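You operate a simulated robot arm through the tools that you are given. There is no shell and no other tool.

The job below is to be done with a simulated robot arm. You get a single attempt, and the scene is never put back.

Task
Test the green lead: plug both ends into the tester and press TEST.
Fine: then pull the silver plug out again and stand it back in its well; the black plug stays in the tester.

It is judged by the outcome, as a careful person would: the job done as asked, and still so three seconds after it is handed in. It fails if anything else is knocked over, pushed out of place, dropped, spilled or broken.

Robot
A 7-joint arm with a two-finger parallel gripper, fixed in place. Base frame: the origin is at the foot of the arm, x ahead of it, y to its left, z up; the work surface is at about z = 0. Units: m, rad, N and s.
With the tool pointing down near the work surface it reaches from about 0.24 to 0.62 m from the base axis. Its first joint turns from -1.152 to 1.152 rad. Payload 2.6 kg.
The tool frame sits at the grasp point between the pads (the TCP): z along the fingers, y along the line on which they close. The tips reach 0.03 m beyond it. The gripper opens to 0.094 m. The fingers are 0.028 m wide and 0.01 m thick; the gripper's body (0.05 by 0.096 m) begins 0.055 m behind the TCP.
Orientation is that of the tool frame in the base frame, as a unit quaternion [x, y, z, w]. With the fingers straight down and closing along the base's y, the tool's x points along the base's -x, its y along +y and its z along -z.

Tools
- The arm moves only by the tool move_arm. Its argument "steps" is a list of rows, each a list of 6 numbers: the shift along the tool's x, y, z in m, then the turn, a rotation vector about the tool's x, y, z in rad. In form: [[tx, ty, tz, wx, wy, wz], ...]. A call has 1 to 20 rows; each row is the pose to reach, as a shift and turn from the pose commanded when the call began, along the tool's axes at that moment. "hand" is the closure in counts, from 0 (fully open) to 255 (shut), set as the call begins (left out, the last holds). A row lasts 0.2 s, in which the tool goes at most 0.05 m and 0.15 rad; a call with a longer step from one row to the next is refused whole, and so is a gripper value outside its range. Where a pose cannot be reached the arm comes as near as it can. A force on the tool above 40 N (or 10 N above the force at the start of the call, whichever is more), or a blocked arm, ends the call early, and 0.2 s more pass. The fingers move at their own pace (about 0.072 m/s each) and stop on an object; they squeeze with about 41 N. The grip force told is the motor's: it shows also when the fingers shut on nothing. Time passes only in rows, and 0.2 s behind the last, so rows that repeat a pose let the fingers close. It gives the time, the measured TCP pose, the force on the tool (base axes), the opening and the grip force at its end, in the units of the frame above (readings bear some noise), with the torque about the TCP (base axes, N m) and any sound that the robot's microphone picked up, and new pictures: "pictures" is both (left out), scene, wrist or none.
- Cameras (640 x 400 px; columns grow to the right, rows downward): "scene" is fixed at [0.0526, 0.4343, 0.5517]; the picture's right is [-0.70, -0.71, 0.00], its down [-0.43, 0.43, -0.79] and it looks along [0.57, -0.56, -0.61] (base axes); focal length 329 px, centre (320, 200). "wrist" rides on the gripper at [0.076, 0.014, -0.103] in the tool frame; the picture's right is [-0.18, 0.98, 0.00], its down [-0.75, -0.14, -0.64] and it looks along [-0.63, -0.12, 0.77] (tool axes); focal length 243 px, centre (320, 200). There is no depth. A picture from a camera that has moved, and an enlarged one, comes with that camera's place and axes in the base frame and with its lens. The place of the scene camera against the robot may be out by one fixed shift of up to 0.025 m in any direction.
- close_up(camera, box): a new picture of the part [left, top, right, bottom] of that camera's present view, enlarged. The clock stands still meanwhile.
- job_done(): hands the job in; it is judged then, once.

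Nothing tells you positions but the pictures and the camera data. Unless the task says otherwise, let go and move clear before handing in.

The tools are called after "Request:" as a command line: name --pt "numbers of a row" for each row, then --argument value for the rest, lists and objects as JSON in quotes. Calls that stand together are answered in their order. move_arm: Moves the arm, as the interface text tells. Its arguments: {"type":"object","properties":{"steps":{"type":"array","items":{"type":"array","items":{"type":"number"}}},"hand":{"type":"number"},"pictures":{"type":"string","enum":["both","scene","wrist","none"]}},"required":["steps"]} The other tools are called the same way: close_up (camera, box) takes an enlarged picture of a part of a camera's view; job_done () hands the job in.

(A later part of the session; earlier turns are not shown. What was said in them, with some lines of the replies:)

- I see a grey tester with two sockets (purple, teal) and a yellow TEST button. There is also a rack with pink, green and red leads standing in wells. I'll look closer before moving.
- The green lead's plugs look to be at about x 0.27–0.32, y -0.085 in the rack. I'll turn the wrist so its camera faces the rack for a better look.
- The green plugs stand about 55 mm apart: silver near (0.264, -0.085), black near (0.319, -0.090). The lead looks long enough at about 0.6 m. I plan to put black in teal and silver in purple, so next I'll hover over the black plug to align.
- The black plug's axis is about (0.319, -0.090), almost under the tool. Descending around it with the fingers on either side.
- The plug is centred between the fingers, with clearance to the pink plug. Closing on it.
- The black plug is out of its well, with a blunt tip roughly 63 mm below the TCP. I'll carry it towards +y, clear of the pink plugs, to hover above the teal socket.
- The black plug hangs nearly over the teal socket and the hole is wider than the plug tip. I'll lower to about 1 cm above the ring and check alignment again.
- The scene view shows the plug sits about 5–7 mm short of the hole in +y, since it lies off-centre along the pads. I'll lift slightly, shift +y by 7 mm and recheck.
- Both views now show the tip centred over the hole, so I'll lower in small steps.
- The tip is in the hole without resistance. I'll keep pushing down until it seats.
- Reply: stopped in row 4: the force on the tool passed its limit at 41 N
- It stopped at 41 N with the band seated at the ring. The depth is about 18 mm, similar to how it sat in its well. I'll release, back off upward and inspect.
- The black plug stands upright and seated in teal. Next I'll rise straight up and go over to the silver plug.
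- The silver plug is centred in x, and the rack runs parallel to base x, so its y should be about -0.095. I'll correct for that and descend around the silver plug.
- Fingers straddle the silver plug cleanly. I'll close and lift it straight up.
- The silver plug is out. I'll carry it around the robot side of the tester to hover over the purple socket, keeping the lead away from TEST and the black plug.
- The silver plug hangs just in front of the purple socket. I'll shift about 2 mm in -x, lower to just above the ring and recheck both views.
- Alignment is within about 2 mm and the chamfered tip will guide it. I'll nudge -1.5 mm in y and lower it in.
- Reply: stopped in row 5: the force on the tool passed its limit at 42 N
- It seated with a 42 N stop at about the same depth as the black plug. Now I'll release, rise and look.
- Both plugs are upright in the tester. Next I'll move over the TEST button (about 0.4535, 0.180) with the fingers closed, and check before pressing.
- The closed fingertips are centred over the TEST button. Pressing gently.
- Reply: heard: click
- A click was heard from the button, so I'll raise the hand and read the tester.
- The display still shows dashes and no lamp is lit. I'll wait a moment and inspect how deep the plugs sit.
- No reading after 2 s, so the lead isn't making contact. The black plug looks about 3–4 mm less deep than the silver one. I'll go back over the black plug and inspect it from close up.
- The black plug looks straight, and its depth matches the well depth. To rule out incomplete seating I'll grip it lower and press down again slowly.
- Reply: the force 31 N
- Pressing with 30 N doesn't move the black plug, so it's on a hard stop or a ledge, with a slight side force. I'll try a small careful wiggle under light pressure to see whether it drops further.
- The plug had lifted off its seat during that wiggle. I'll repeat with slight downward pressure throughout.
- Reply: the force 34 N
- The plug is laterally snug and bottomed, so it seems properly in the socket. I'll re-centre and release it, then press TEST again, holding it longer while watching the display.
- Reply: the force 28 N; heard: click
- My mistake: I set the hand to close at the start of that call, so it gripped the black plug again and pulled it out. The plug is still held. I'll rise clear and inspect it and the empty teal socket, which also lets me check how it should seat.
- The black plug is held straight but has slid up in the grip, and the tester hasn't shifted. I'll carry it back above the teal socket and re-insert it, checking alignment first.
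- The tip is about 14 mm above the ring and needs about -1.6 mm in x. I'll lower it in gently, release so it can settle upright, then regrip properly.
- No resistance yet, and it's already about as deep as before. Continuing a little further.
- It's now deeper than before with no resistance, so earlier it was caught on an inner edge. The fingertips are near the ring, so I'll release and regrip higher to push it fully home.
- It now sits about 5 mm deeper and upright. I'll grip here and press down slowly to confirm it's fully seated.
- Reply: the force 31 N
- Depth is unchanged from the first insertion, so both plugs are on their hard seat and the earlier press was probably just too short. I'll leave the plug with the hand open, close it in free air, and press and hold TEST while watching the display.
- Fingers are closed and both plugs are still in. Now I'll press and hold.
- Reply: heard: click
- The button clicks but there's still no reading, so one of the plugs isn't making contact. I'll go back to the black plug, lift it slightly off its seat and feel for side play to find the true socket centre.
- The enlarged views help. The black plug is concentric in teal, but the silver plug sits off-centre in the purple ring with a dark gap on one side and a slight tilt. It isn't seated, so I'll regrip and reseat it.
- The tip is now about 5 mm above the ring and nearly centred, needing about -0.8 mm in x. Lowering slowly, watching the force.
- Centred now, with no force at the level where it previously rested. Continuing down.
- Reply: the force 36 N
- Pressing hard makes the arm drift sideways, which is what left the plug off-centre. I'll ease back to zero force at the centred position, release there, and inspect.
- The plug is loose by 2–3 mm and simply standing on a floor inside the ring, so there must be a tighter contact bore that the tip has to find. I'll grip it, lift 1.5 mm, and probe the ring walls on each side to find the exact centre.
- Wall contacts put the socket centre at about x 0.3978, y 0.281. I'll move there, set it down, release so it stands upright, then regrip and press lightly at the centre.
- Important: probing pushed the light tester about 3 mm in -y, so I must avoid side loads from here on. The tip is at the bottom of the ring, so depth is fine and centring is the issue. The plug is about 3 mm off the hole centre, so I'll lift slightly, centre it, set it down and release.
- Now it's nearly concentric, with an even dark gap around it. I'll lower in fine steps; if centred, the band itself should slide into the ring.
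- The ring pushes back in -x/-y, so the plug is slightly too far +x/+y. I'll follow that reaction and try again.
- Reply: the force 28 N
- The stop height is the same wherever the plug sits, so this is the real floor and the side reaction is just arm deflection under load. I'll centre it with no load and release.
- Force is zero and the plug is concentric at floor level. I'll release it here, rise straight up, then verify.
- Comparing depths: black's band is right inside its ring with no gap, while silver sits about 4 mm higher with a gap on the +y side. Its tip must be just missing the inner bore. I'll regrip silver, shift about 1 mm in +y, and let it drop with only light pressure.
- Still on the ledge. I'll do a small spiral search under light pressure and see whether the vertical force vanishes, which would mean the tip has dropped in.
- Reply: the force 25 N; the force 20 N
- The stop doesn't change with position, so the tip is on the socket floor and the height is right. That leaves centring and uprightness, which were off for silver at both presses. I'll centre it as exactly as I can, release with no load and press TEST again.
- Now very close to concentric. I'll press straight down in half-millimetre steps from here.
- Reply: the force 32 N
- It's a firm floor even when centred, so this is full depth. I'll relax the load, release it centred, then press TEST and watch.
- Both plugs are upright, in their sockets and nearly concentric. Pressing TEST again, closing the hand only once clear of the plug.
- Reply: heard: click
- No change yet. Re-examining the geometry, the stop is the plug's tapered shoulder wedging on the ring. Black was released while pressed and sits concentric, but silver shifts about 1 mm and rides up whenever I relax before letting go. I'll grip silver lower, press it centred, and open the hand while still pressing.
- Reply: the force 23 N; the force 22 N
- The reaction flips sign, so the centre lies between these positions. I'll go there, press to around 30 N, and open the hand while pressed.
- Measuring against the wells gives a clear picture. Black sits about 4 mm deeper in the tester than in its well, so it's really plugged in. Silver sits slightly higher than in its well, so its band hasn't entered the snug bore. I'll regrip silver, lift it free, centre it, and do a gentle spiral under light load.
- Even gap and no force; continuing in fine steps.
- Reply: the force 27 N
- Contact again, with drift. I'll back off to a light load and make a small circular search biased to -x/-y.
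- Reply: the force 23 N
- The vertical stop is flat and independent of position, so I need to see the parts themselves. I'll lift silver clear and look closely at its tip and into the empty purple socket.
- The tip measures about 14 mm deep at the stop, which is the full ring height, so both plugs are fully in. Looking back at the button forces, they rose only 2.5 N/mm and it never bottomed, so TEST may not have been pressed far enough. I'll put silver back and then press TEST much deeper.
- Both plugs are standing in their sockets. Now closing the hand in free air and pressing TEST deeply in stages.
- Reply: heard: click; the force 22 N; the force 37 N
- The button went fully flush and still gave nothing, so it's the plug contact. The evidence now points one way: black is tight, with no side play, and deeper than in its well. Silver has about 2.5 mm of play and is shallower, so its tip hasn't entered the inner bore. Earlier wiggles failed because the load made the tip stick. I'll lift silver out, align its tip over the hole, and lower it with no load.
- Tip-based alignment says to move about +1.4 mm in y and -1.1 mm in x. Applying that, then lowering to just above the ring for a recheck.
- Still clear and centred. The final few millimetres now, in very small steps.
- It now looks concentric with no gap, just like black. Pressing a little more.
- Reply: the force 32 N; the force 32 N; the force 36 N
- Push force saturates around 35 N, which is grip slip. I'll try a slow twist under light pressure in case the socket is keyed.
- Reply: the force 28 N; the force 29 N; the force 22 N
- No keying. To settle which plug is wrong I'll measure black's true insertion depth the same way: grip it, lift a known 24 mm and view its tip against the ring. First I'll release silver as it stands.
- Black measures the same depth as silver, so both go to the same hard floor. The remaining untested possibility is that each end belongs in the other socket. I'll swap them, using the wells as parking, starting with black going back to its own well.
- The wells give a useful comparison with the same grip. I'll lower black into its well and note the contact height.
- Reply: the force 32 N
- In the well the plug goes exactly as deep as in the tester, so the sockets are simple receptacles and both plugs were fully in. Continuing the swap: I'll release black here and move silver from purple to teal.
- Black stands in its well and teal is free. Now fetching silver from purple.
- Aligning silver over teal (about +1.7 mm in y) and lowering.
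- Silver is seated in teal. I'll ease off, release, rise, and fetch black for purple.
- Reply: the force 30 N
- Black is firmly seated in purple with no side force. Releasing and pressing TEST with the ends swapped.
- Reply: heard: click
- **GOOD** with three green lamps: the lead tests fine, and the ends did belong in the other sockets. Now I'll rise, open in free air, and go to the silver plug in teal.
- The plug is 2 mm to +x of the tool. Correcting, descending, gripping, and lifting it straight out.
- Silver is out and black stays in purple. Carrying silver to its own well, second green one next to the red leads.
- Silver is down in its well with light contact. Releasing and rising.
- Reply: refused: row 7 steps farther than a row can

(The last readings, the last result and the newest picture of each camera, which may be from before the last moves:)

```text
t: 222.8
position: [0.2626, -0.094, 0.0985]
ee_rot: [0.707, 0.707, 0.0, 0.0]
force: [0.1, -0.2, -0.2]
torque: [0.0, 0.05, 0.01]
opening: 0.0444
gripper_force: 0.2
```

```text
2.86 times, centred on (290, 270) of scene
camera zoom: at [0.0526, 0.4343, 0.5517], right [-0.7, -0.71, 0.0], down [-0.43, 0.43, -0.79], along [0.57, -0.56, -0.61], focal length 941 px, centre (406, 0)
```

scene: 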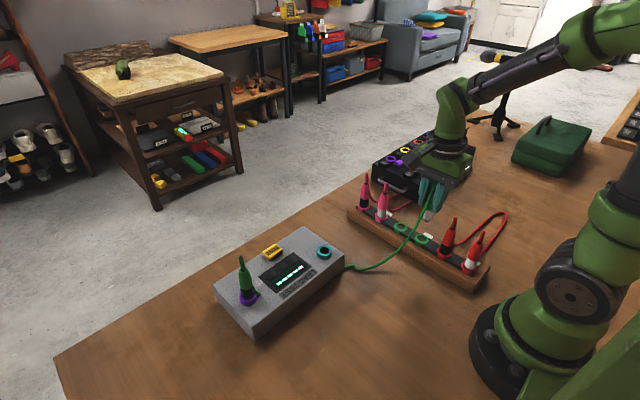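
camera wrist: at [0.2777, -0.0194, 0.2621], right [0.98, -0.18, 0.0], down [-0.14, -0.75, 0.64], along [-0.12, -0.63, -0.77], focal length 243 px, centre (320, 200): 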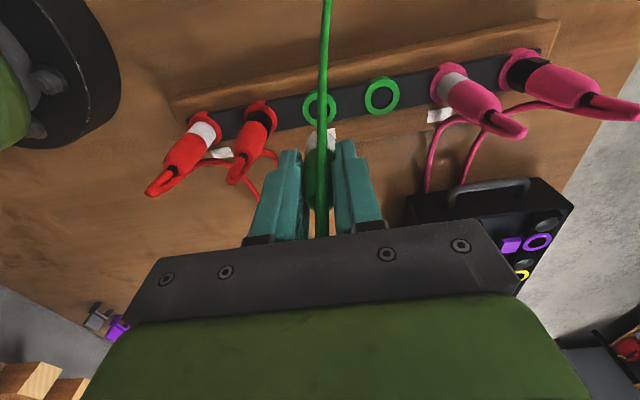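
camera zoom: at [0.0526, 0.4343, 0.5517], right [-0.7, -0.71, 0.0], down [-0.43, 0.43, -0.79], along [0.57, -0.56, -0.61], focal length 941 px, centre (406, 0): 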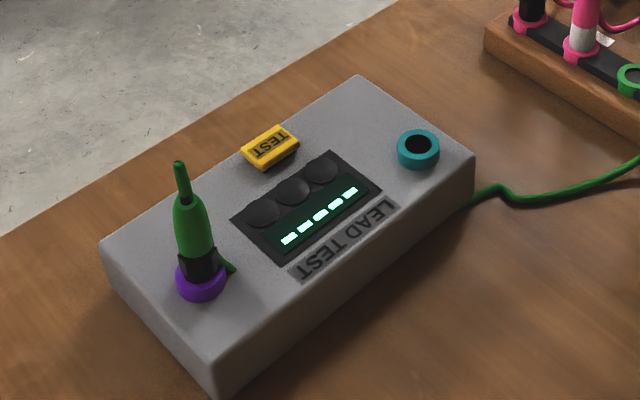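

Both plugs stand properly: silver in its well, black in the tester. That retreat call was refused for step size, so I'll back away straight up with smaller steps.

Request:
move_arm --pt "0 0 -0.02 0 0 0" --pt "0 0 -0.05 0 0 0" --pt "0 0 -0.09 0 0 0" --pt "0 0 -0.13 0 0 0" --pt "0.02 0.01 -0.16 0 0 0" --pt "0.05 0.03 -0.18 0 0 0" --pt "0.08 0.06 -0.19 0 0 0" --pt "0.11 0.09 -0.19 0 0 0" --pt "0.11 0.09 -0.19 0 0 0" --pt "0.11 0.09 -0.19 0 0 0"

Request:
close_up --camera "scene" --box '[340, 160, 500, 300]'

Request:
close_up --camera "scene" --box '[405, 215, 435, 250]'

Request:
close_up --camera "scene" --box '[230, 265, 265, 305]'

```text
t: 225.0
position: [0.3516, 0.0156, 0.2892]
ee_rot: [0.707, 0.708, 0.0, 0.0]
force: [-0.5, -0.5, -1.2]
torque: [0.02, -0.02, 0.02]
opening: 0.0441
gripper_force: 0.0
camera wrist: at [0.3665, 0.0932, 0.3928], right [0.98, -0.18, 0.0], down [-0.14, -0.75, 0.64], along [-0.12, -0.63, -0.77], focal length 243 px, centre (320, 200)
```

scene: 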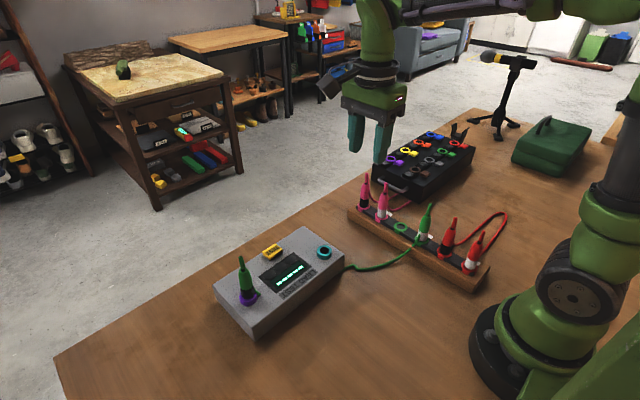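
wrist: 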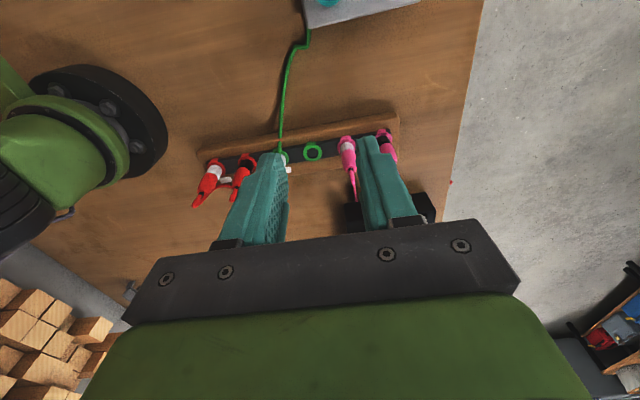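

```text
2.86 times, centred on (420, 230) of scene
camera zoom: at [0.0526, 0.4343, 0.5517], right [-0.7, -0.71, 0.0], down [-0.43, 0.43, -0.79], along [0.57, -0.56, -0.61], focal length 941 px, centre (34, 114)
```

zoom: 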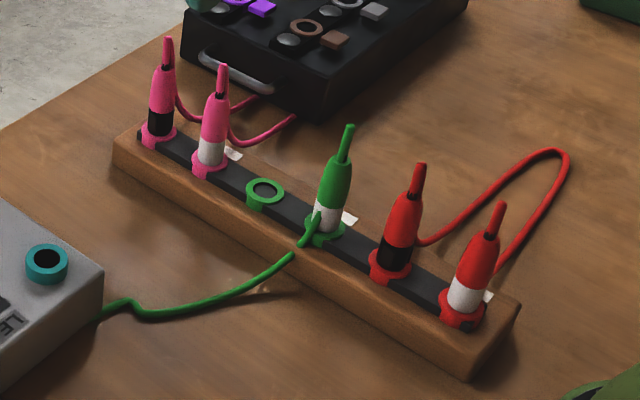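

```text
11.43 times, centred on (420, 232) of scene
camera zoom: at [0.0526, 0.4343, 0.5517], right [-0.7, -0.71, 0.0], down [-0.43, 0.43, -0.79], along [0.57, -0.56, -0.61], focal length 3765 px, centre (-823, -171)
```

zoom: 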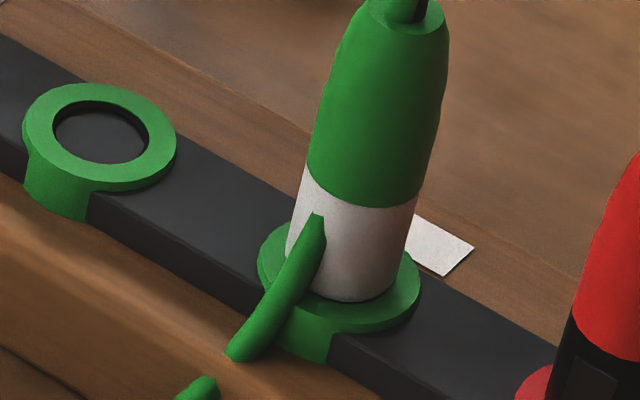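

```text
10.00 times, centred on (248, 285) of scene
camera zoom: at [0.0526, 0.4343, 0.5517], right [-0.7, -0.71, 0.0], down [-0.43, 0.43, -0.79], along [0.57, -0.56, -0.61], focal length 3294 px, centre (1045, -650)
```

zoom: 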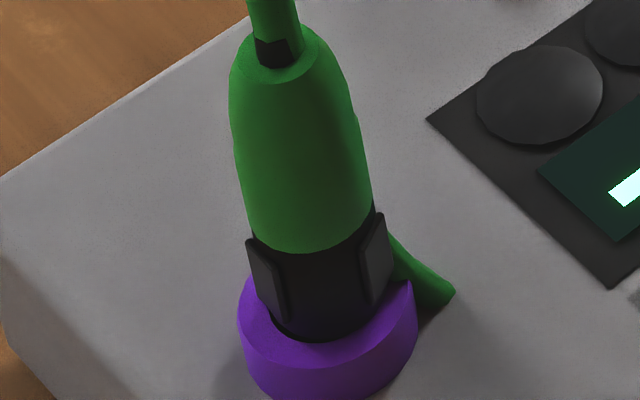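

The test read GOOD. Silver now stands upright in its own well and black remains seated in the tester's purple socket. The other leads are untouched and the arm is clear, so I'm handing in.

Request:
job_done

```text
The job is handed in.
```

The green lead tested **GOOD**: all three lamps went green. The silver plug is back upright in its own well, and the black plug is still seated in the tester's purple socket. I have handed the job in.

- **Socket order:** The tester only read the lead with black in purple and silver in teal. With them the other way round it stayed on dashes, so I pressed TEST several times before swapping the ends.
- **Tester moved slightly:** While finding the fit I nudged the tester about 4 mm towards the arm's right. I did not push it back.
- **Black plug slip:** Partway through I closed the hand too early and pulled the black plug out, and its tip pressed the TEST button. I put it back, and nothing was dropped.

The pink and red leads look undisturbed, and the arm is clear of everything.
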